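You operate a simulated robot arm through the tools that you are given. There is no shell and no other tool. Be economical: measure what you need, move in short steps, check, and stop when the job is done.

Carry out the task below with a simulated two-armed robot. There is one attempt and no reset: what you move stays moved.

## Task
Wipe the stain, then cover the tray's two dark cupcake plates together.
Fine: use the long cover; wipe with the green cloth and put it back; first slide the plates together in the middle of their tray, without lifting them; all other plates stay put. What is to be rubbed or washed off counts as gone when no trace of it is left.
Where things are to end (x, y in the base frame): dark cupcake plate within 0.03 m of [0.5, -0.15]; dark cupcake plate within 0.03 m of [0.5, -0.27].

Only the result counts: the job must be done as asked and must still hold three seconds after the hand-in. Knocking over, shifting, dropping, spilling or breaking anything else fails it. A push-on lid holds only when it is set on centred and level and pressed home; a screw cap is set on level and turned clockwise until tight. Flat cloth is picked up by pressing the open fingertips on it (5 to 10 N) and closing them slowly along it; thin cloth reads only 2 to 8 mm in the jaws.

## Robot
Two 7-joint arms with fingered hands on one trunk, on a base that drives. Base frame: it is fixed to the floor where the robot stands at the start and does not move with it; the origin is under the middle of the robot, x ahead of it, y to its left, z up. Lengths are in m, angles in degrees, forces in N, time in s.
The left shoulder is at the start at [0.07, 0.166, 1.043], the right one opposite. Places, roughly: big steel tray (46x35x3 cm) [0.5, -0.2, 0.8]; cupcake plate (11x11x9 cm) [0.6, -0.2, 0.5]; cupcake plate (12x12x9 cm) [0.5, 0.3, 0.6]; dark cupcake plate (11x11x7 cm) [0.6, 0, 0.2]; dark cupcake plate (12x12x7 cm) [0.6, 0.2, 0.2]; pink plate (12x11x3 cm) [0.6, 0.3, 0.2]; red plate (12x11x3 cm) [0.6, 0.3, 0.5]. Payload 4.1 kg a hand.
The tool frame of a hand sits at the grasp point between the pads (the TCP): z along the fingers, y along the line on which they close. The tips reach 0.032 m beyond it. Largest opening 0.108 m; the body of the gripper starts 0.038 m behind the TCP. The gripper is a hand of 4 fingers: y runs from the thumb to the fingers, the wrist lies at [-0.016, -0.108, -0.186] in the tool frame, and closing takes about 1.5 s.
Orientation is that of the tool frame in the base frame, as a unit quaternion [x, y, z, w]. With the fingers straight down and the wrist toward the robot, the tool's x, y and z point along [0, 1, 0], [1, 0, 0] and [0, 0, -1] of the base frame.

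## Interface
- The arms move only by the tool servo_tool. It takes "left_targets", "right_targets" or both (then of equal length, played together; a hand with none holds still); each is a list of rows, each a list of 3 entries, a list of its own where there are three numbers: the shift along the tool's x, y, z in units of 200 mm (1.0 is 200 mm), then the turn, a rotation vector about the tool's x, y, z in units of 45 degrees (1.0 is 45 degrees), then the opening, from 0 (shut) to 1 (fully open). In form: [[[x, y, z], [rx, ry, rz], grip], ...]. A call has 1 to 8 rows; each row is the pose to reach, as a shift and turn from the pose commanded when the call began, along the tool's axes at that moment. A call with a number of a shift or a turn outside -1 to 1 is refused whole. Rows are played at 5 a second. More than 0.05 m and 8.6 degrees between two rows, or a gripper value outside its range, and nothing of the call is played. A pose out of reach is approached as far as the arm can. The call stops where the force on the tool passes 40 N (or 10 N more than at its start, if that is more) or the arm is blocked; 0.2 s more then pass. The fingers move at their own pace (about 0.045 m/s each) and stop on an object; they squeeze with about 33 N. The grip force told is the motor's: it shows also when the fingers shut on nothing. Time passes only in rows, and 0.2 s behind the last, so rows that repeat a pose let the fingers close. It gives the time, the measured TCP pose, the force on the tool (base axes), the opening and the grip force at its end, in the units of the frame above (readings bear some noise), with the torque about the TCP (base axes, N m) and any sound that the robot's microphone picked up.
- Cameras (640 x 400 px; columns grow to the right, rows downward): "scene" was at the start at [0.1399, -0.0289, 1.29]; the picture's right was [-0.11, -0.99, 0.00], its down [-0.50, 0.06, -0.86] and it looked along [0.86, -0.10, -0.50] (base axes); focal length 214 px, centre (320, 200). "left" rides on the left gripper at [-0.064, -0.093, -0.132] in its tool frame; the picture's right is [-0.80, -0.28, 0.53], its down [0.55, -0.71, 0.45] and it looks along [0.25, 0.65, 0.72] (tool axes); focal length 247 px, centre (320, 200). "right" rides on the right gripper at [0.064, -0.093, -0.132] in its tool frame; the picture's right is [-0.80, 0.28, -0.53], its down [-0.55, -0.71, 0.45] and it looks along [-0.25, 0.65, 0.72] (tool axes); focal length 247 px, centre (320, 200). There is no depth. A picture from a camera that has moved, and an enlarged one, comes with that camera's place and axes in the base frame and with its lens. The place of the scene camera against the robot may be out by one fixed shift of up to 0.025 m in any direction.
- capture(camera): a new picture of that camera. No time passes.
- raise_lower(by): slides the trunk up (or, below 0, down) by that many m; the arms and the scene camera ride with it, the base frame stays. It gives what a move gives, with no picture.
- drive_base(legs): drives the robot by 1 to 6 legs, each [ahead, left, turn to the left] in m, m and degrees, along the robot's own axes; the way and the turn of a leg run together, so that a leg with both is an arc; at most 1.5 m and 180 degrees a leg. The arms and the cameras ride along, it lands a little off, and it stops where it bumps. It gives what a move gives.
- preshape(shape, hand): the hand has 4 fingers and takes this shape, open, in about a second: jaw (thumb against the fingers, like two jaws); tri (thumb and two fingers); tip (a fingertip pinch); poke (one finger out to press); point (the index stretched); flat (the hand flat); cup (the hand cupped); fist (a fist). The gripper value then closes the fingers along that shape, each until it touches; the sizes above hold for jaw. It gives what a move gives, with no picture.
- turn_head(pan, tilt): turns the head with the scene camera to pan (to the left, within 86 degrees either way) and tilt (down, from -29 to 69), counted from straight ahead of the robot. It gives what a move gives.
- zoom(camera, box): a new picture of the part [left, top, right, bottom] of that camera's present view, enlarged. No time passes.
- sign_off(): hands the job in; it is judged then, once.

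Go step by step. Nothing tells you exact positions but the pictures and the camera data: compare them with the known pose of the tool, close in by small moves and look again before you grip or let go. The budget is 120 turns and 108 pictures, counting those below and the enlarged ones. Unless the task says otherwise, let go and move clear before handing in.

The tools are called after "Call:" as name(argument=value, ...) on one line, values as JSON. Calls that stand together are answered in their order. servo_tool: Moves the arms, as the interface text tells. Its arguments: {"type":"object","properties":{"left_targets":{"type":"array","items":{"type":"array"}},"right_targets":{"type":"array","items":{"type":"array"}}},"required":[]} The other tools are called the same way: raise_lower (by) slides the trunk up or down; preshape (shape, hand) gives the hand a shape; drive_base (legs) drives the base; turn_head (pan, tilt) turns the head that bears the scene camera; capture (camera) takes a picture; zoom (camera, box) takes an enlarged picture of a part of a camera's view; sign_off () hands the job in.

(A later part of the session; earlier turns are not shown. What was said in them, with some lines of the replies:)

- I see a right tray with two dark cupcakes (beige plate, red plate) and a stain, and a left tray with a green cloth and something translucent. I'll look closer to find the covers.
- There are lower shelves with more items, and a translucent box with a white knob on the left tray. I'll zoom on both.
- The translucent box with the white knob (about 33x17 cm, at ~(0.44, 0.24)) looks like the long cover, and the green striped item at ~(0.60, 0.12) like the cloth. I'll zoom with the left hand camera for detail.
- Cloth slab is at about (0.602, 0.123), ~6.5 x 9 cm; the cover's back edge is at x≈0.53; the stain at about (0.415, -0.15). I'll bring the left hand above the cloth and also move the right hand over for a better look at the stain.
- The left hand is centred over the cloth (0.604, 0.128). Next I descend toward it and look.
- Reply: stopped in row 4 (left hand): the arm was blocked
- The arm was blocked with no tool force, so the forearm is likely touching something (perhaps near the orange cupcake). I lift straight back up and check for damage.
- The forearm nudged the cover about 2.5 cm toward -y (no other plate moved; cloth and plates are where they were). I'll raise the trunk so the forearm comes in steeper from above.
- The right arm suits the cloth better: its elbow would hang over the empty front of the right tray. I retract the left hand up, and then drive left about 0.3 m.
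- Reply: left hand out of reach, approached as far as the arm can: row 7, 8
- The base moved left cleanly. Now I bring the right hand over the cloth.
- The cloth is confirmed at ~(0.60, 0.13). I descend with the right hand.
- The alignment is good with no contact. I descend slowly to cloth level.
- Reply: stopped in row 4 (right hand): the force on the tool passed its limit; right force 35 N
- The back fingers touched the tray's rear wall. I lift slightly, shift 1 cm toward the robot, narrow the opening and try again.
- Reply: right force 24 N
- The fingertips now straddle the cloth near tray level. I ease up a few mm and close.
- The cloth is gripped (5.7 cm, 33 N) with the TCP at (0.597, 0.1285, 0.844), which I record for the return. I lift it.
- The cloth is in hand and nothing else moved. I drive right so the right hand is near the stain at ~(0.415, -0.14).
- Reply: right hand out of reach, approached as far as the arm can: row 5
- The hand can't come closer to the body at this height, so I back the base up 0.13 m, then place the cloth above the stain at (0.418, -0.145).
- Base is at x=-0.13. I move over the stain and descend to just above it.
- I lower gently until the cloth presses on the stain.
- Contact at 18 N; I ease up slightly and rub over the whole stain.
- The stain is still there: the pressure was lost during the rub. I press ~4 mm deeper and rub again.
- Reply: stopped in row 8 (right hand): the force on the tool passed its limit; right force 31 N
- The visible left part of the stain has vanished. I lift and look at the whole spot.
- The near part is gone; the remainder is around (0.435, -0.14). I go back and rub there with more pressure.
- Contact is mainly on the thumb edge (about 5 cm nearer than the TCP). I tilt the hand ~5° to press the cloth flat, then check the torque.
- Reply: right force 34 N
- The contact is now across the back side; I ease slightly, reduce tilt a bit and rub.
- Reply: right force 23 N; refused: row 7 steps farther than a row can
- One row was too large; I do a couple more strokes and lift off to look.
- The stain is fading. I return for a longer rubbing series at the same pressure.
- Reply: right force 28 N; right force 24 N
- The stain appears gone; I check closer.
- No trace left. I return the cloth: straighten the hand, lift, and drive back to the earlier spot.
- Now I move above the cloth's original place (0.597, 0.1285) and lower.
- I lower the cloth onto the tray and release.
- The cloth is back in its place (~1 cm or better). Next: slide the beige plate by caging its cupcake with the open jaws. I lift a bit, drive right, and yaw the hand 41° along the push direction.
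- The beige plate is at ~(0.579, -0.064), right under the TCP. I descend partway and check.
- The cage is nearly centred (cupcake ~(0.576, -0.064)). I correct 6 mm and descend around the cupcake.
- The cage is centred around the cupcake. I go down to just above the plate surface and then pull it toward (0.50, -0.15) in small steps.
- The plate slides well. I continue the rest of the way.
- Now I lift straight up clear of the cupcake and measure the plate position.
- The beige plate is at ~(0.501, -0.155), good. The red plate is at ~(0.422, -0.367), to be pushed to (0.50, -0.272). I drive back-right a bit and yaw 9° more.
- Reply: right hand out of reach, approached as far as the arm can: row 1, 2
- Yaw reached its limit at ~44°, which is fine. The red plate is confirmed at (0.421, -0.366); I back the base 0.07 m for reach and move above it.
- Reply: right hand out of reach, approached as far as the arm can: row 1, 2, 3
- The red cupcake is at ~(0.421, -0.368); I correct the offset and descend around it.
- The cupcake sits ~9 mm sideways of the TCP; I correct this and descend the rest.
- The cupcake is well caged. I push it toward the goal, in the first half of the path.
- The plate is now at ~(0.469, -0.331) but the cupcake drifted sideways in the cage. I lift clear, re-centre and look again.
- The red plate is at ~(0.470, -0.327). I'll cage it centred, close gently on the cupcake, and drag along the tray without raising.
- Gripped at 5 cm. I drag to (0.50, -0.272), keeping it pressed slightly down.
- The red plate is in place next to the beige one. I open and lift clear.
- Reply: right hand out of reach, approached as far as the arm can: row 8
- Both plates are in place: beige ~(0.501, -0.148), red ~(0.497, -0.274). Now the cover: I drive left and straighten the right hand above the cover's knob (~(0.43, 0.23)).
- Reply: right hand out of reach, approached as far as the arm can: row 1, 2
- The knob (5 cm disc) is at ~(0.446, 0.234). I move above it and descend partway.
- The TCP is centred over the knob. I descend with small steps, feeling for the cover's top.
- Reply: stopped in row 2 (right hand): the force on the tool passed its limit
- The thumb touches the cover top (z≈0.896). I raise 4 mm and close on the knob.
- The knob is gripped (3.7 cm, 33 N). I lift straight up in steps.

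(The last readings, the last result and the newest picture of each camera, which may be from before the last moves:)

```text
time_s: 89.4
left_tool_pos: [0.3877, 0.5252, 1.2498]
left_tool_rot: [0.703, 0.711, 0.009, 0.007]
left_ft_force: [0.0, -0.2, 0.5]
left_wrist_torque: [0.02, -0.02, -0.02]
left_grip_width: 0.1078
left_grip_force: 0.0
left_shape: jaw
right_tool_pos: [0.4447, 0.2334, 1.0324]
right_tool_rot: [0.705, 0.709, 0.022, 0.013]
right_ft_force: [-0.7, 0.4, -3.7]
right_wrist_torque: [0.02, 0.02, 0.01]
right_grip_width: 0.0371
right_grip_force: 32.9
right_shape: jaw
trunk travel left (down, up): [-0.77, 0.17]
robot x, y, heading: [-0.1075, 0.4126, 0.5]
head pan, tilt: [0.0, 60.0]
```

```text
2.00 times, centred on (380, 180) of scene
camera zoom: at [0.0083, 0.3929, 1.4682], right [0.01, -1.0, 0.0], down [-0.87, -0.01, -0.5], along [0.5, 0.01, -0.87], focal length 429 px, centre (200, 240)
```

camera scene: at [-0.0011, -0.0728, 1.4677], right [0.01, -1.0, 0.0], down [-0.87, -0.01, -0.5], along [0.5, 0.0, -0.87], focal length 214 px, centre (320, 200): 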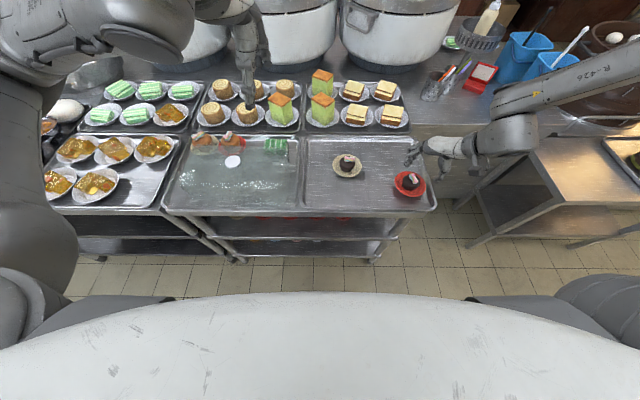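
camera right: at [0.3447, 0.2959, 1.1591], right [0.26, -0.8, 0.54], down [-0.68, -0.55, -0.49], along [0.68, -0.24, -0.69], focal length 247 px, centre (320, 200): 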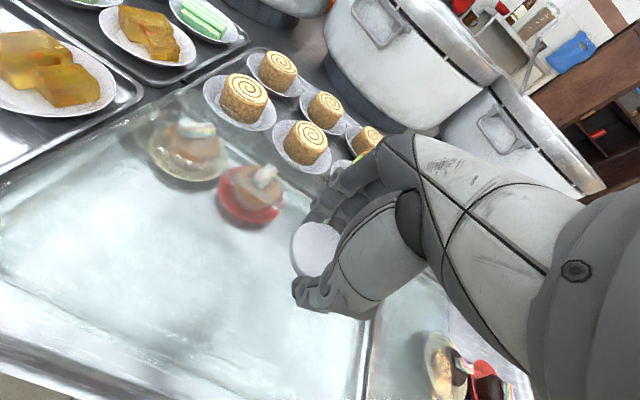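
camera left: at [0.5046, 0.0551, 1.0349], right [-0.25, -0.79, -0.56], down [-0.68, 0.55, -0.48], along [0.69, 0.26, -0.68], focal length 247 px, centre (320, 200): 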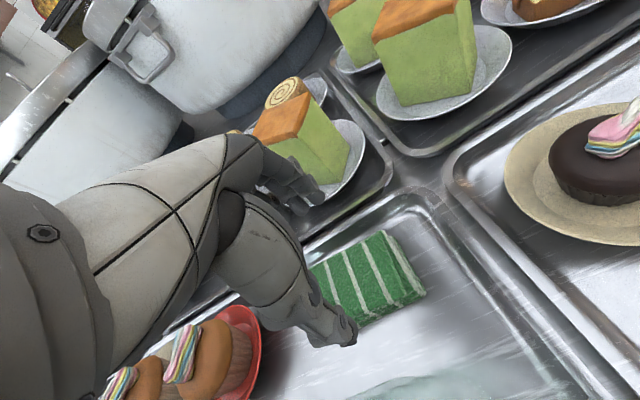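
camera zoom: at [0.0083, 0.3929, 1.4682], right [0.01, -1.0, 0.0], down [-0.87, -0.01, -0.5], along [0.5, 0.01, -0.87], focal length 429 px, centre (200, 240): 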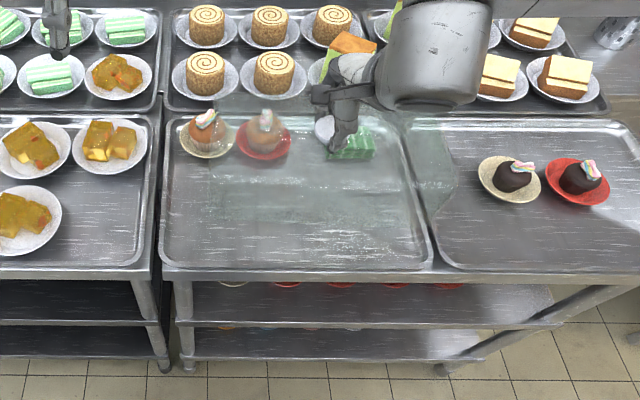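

The cover is held level (about 3.7 N). I lift 7 cm more and drive right to put it over the plates.

Call:
servo_tool(right_targets=[[[0, 0, -0.12], [0, 0, 0], 0], [[0, 0, -0.24], [0, 0, 0], 0], [[0, 0, -0.34], [0, 0, 0], 0]])

Call:
drive_base(legs=[[0.0, -0.442, 0], [0.05, 0, 0]])

Call:
capture(camera="right")

Call:
zoom(camera="scene", box=[220, 80, 540, 280])

```text
time_s: 90.2
left_tool_pos: [0.3873, 0.526, 1.2485]
left_tool_rot: [0.703, 0.711, 0.01, 0.007]
left_ft_force: [-0.5, 0.1, -0.6]
left_wrist_torque: [0.01, 0.03, -0.02]
left_grip_width: 0.1079
left_grip_force: 0.1
left_shape: jaw
right_tool_pos: [0.4418, 0.2317, 1.1014]
right_tool_rot: [0.705, 0.709, 0.021, 0.012]
right_ft_force: [0.3, -0.2, -4.0]
right_wrist_torque: [0.01, 0.0, 0.0]
right_grip_width: 0.0371
right_grip_force: 33.0
right_shape: jaw
trunk travel left (down, up): [-0.77, 0.17]
robot x, y, heading: [-0.11, 0.4127, 1.0]
head pan, tilt: [0.0, 60.0]
```

```text
time_s: 93.4
left_tool_pos: [0.4352, 0.0792, 1.2516]
left_tool_rot: [0.704, 0.71, 0.01, 0.009]
left_ft_force: [-0.3, 0.2, 0.3]
left_wrist_torque: [0.03, -0.05, 0.02]
left_grip_width: 0.108
left_grip_force: 0.1
left_shape: jaw
right_tool_pos: [0.4889, -0.2142, 1.1047]
right_tool_rot: [0.706, 0.708, 0.023, 0.014]
right_ft_force: [-0.8, 0.4, -3.3]
right_wrist_torque: [0.02, 0.01, -0.03]
right_grip_width: 0.0367
right_grip_force: 32.8
right_shape: jaw
trunk travel left (down, up): [-0.77, 0.17]
robot x, y, heading: [-0.0558, -0.0364, 0.7]
head pan, tilt: [0.0, 60.0]
```

```text
22 pictures are left
camera right: at [0.3885, -0.152, 1.23], right [0.26, -0.8, 0.54], down [-0.68, -0.55, -0.49], along [0.69, -0.24, -0.69], focal length 247 px, centre (320, 200)
```

right: 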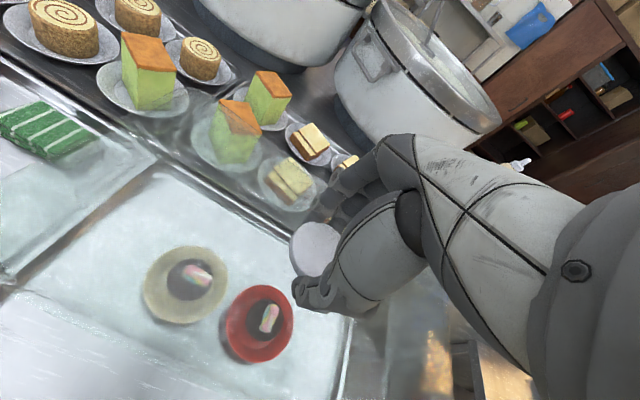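

```text
2.00 times, centred on (380, 180) of scene
camera zoom: at [0.0549, -0.0527, 1.4688], right [0.01, -1.0, 0.0], down [-0.86, -0.01, -0.5], along [0.5, 0.0, -0.86], focal length 429 px, centre (200, 240)
```

zoom: 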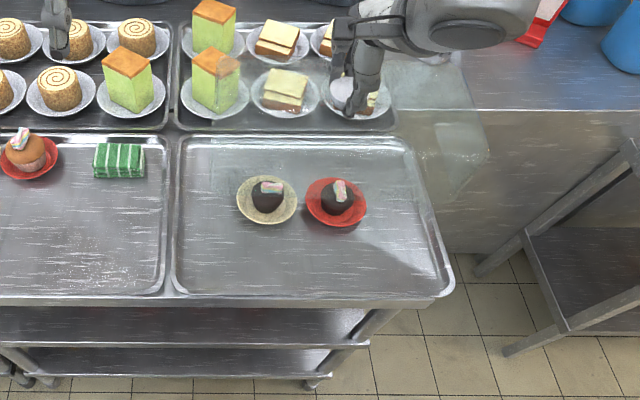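

Plates (~(0.497,-0.152), (0.495,-0.273)) are under the cover's centre. I lower the cover most of the way.

Call:
servo_tool(right_targets=[[[0, 0, 0.15], [0, 0, 0], 0], [[0, 0, 0.3], [0, 0, 0], 0], [[0, 0, 0.4], [0, 0, 0], 0]])

Call:
capture(camera="right")

Call:
zoom(camera="scene", box=[280, 110, 480, 235])

```text
time_s: 94.2
left_tool_pos: [0.4399, 0.0776, 1.2494]
left_tool_rot: [0.704, 0.71, 0.009, 0.006]
left_ft_force: [0.2, -0.9, 0.4]
left_wrist_torque: [-0.02, 0.0, 0.01]
left_grip_width: 0.1078
left_grip_force: 0.1
left_shape: jaw
right_tool_pos: [0.4981, -0.2131, 1.0203]
right_tool_rot: [0.706, 0.708, 0.022, 0.012]
right_ft_force: [0.1, 0.0, -4.5]
right_wrist_torque: [0.04, 0.02, 0.01]
right_grip_width: 0.037
right_grip_force: 32.4
right_shape: jaw
trunk travel left (down, up): [-0.77, 0.17]
robot x, y, heading: [-0.0555, -0.0371, 0.4]
head pan, tilt: [0.0, 60.0]
```

```text
20 pictures are left
camera right: at [0.3983, -0.1514, 1.1467], right [0.26, -0.8, 0.53], down [-0.68, -0.55, -0.49], along [0.68, -0.24, -0.69], focal length 247 px, centre (320, 200)
```

right: 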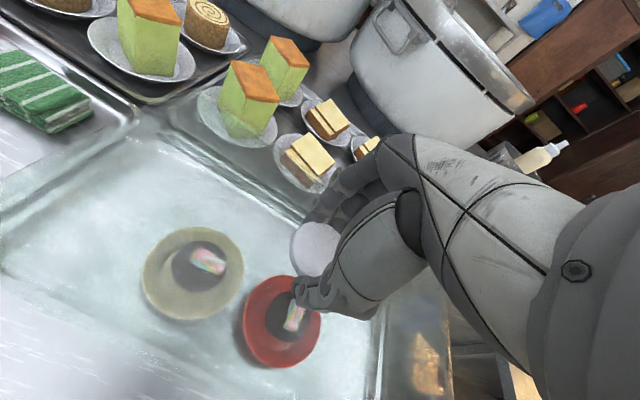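

```text
3.20 times, centred on (380, 172) of scene
camera zoom: at [0.0628, -0.0538, 1.468], right [0.01, -1.0, 0.0], down [-0.87, -0.01, -0.5], along [0.5, 0.0, -0.87], focal length 686 px, centre (128, 288)
```

zoom: 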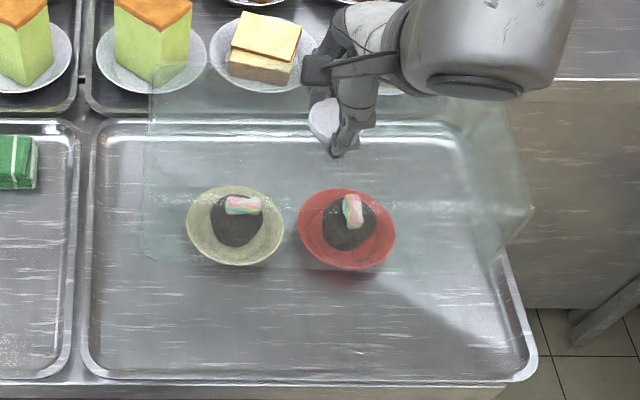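

The cover is aligned over both plates. I lower it to the tray.

Call:
servo_tool(right_targets=[[[0.01, -0.01, 0.12], [0, 0, 0], 0], [[0.01, -0.02, 0.24], [0, 0, 0], 0], [[0.01, -0.025, 0.34], [0, 0, 0], 0], [[0.01, -0.025, 0.4], [0, 0, 0], 0]])

Call:
zoom(camera="scene", box=[280, 110, 480, 235])

Call:
capture(camera="right")

```text
time_s: 95.2
left_tool_pos: [0.4398, 0.079, 1.249]
left_tool_rot: [0.703, 0.711, 0.009, 0.008]
left_ft_force: [-0.6, 0.0, 0.4]
left_wrist_torque: [-0.04, 0.02, -0.01]
left_grip_width: 0.1075
left_grip_force: 0.0
left_shape: jaw
right_tool_pos: [0.4966, -0.2098, 0.941]
right_tool_rot: [0.706, 0.708, 0.021, 0.011]
right_ft_force: [-0.7, -0.6, -4.3]
right_wrist_torque: [0.05, 0.02, -0.01]
right_grip_width: 0.0368
right_grip_force: 33.2
right_shape: jaw
trunk travel left (down, up): [-0.77, 0.17]
robot x, y, heading: [-0.0592, -0.0369, 0.3]
head pan, tilt: [0.0, 60.0]
```

```text
3.20 times, centred on (380, 172) of scene
camera zoom: at [0.0612, -0.0536, 1.4682], right [0.01, -1.0, 0.0], down [-0.87, -0.01, -0.5], along [0.5, 0.0, -0.87], focal length 686 px, centre (128, 288)
```

zoom: 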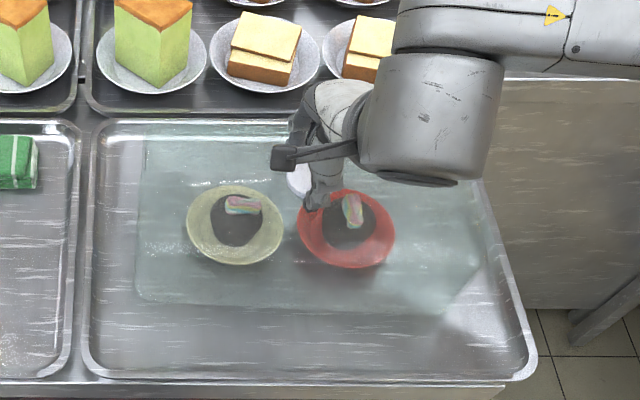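

```text
17 pictures are left
camera right: at [0.3967, -0.1471, 1.0679], right [0.26, -0.8, 0.53], down [-0.68, -0.54, -0.49], along [0.68, -0.24, -0.69], focal length 247 px, centre (320, 200)
```

right: 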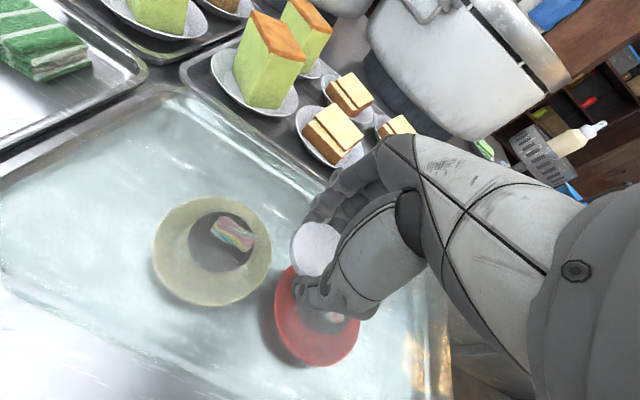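

About 8 mm to go. I lower gently until it rests.

Call:
servo_tool(right_targets=[[[0, 0, 0.015], [0, 0, 0], 0], [[0, 0, 0.03], [0, 0, 0], 0], [[0, 0, 0.04], [0, 0, 0], 0], [[0, 0, 0.045], [0, 0, 0], 0]])

```text
time_s: 96.2
left_tool_pos: [0.4383, 0.0784, 1.2496]
left_tool_rot: [0.703, 0.711, 0.009, 0.008]
left_ft_force: [0.0, -0.9, -0.2]
left_wrist_torque: [0.0, -0.02, -0.03]
left_grip_width: 0.1078
left_grip_force: 0.0
left_shape: jaw
right_tool_pos: [0.4977, -0.2094, 0.9333]
right_tool_rot: [0.705, 0.708, 0.022, 0.014]
right_ft_force: [1.4, 0.9, -0.5]
right_wrist_torque: [-0.01, 0.19, 0.02]
right_grip_width: 0.0368
right_grip_force: 33.2
right_shape: jaw
trunk travel left (down, up): [-0.77, 0.17]
robot x, y, heading: [-0.0551, -0.0353, 0.6]
head pan, tilt: [0.0, 60.0]
```

The tray now carries the weight. I open the fingers and lift away.

Call:
servo_tool(right_targets=[[[0, 0, 0.006], [0, 0, 0], 0], [[0, 0, 0.006], [0, 0, 0], 0.5], [[0, 0, 0.003], [0, 0, 0], 0.7], [[0, 0, 0], [0, 0, 0], 0.75], [[0, 0, 0], [0, 0, 0], 0.75], [[0, 0, 0], [0, 0, 0], 0.75]])

Call:
capture(camera="right")

```text
time_s: 97.6
left_tool_pos: [0.4382, 0.0795, 1.2509]
left_tool_rot: [0.703, 0.711, 0.009, 0.007]
left_ft_force: [-0.1, -0.1, -0.4]
left_wrist_torque: [-0.01, 0.0, 0.0]
left_grip_width: 0.1076
left_grip_force: 0.1
left_shape: jaw
right_tool_pos: [0.4973, -0.2095, 0.9336]
right_tool_rot: [0.706, 0.708, 0.022, 0.013]
right_ft_force: [2.3, -0.4, 9.0]
right_wrist_torque: [0.01, 0.37, 0.0]
right_grip_width: 0.078
right_grip_force: 0.0
right_shape: jaw
trunk travel left (down, up): [-0.77, 0.17]
robot x, y, heading: [-0.0563, -0.0323, 0.6]
head pan, tilt: [0.0, 60.0]
```

```text
16 pictures are left
camera right: at [0.396, -0.1474, 1.0599], right [0.26, -0.8, 0.54], down [-0.68, -0.55, -0.49], along [0.68, -0.24, -0.69], focal length 247 px, centre (320, 200)
```

right: 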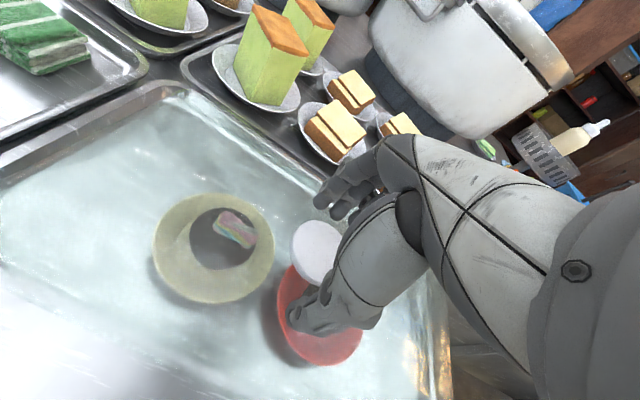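

Call:
servo_tool(right_targets=[[[0, 0, -0.03], [0, 0, 0], 0.8], [[0, 0, -0.12], [0, 0, 0], 0.8], [[0, 0, -0.3], [0, 0, 0], 0.8], [[0, 0, -0.5], [0, 0, 0], 0.8], [[0, 0.1, -0.7], [0, 0, 0], 0.8], [[0.1, 0.25, -0.85], [0, 0, 0], 0.8]])

Call:
capture(camera="right")

Call:
capture(camera="scene")

Call:
zoom(camera="scene", box=[160, 90, 480, 240])

```text
time_s: 99.0
left_tool_pos: [0.4406, 0.0807, 1.2497]
left_tool_rot: [0.703, 0.711, 0.008, 0.007]
left_ft_force: [-0.1, 0.4, -0.5]
left_wrist_torque: [-0.04, 0.02, 0.0]
left_grip_width: 0.1078
left_grip_force: 0.1
left_shape: jaw
right_tool_pos: [0.542, -0.1913, 1.1044]
right_tool_rot: [0.705, 0.708, 0.021, 0.013]
right_ft_force: [0.9, -1.1, 0.7]
right_wrist_torque: [-0.04, 0.01, -0.01]
right_grip_width: 0.086
right_grip_force: 0.1
right_shape: jaw
trunk travel left (down, up): [-0.77, 0.17]
robot x, y, heading: [-0.0588, -0.0361, 0.1]
head pan, tilt: [0.0, 60.0]
```

```text
15 pictures are left
camera right: at [0.4431, -0.1293, 1.2315], right [0.26, -0.8, 0.54], down [-0.68, -0.55, -0.49], along [0.68, -0.24, -0.69], focal length 247 px, centre (320, 200)
```

right: 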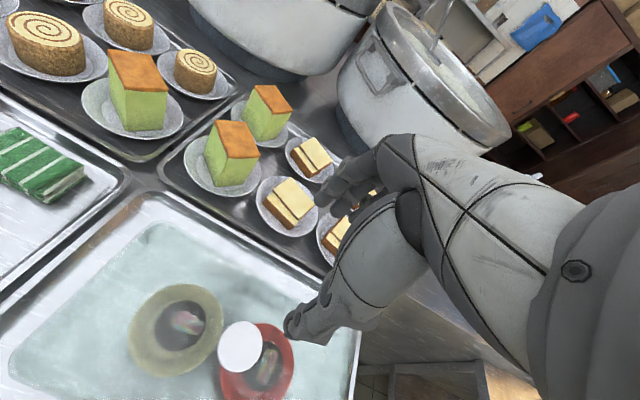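

```text
14 pictures are left
camera scene: at [0.0619, -0.0512, 1.468], right [0.01, -1.0, 0.0], down [-0.87, -0.01, -0.5], along [0.5, 0.0, -0.87], focal length 214 px, centre (320, 200)
```

scene: 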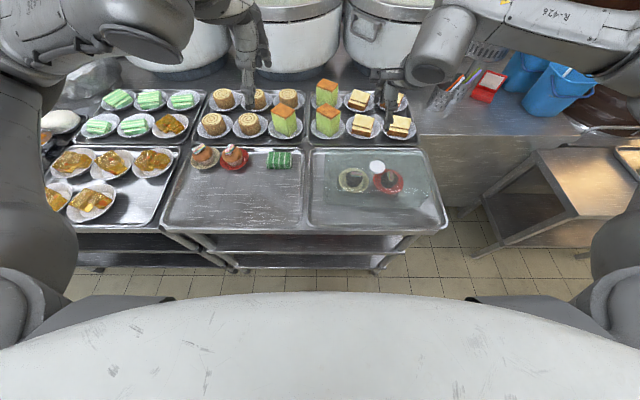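

```text
2.00 times, centred on (320, 165) of scene
camera zoom: at [0.0619, -0.0512, 1.468], right [0.01, -1.0, 0.0], down [-0.87, -0.01, -0.5], along [0.5, 0.0, -0.87], focal length 429 px, centre (320, 270)
```

zoom: 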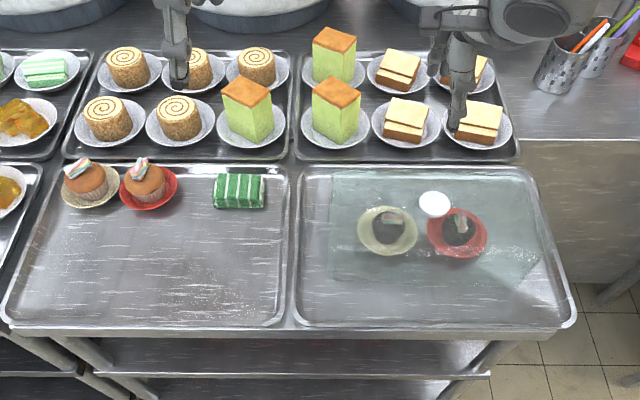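

The cover sits level and centred over both dark cupcake plates (knob at ~(0.495, -0.213)). The cloth is back, the stain is gone and both hands are clear, so I hand in.

Call:
sign_off()

```text
The job is handed in.
```

I wiped the stain until no trace showed, put the green cloth back, slid the two dark cupcake plates together and covered both with the long cover. The job is handed in, but no verdict has come back yet.

- **Plates:** by camera estimate the beige one is at about (0.498, -0.150) and the red one at about (0.499, -0.269), both well within 0.03 m of their targets. I slid them along the tray; for the last stretch I gripped the red plate's cupcake to drag it, without raising it.
- **Cover:** it stands level on the tray, with its knob at about (0.495, -0.214), midway between the plates. Early on, my left forearm nudged it about 2.5 cm on its original tray before I picked it up. I saw nothing else move then.
- **Cloth:** it is back within about 1 cm of where it lay.
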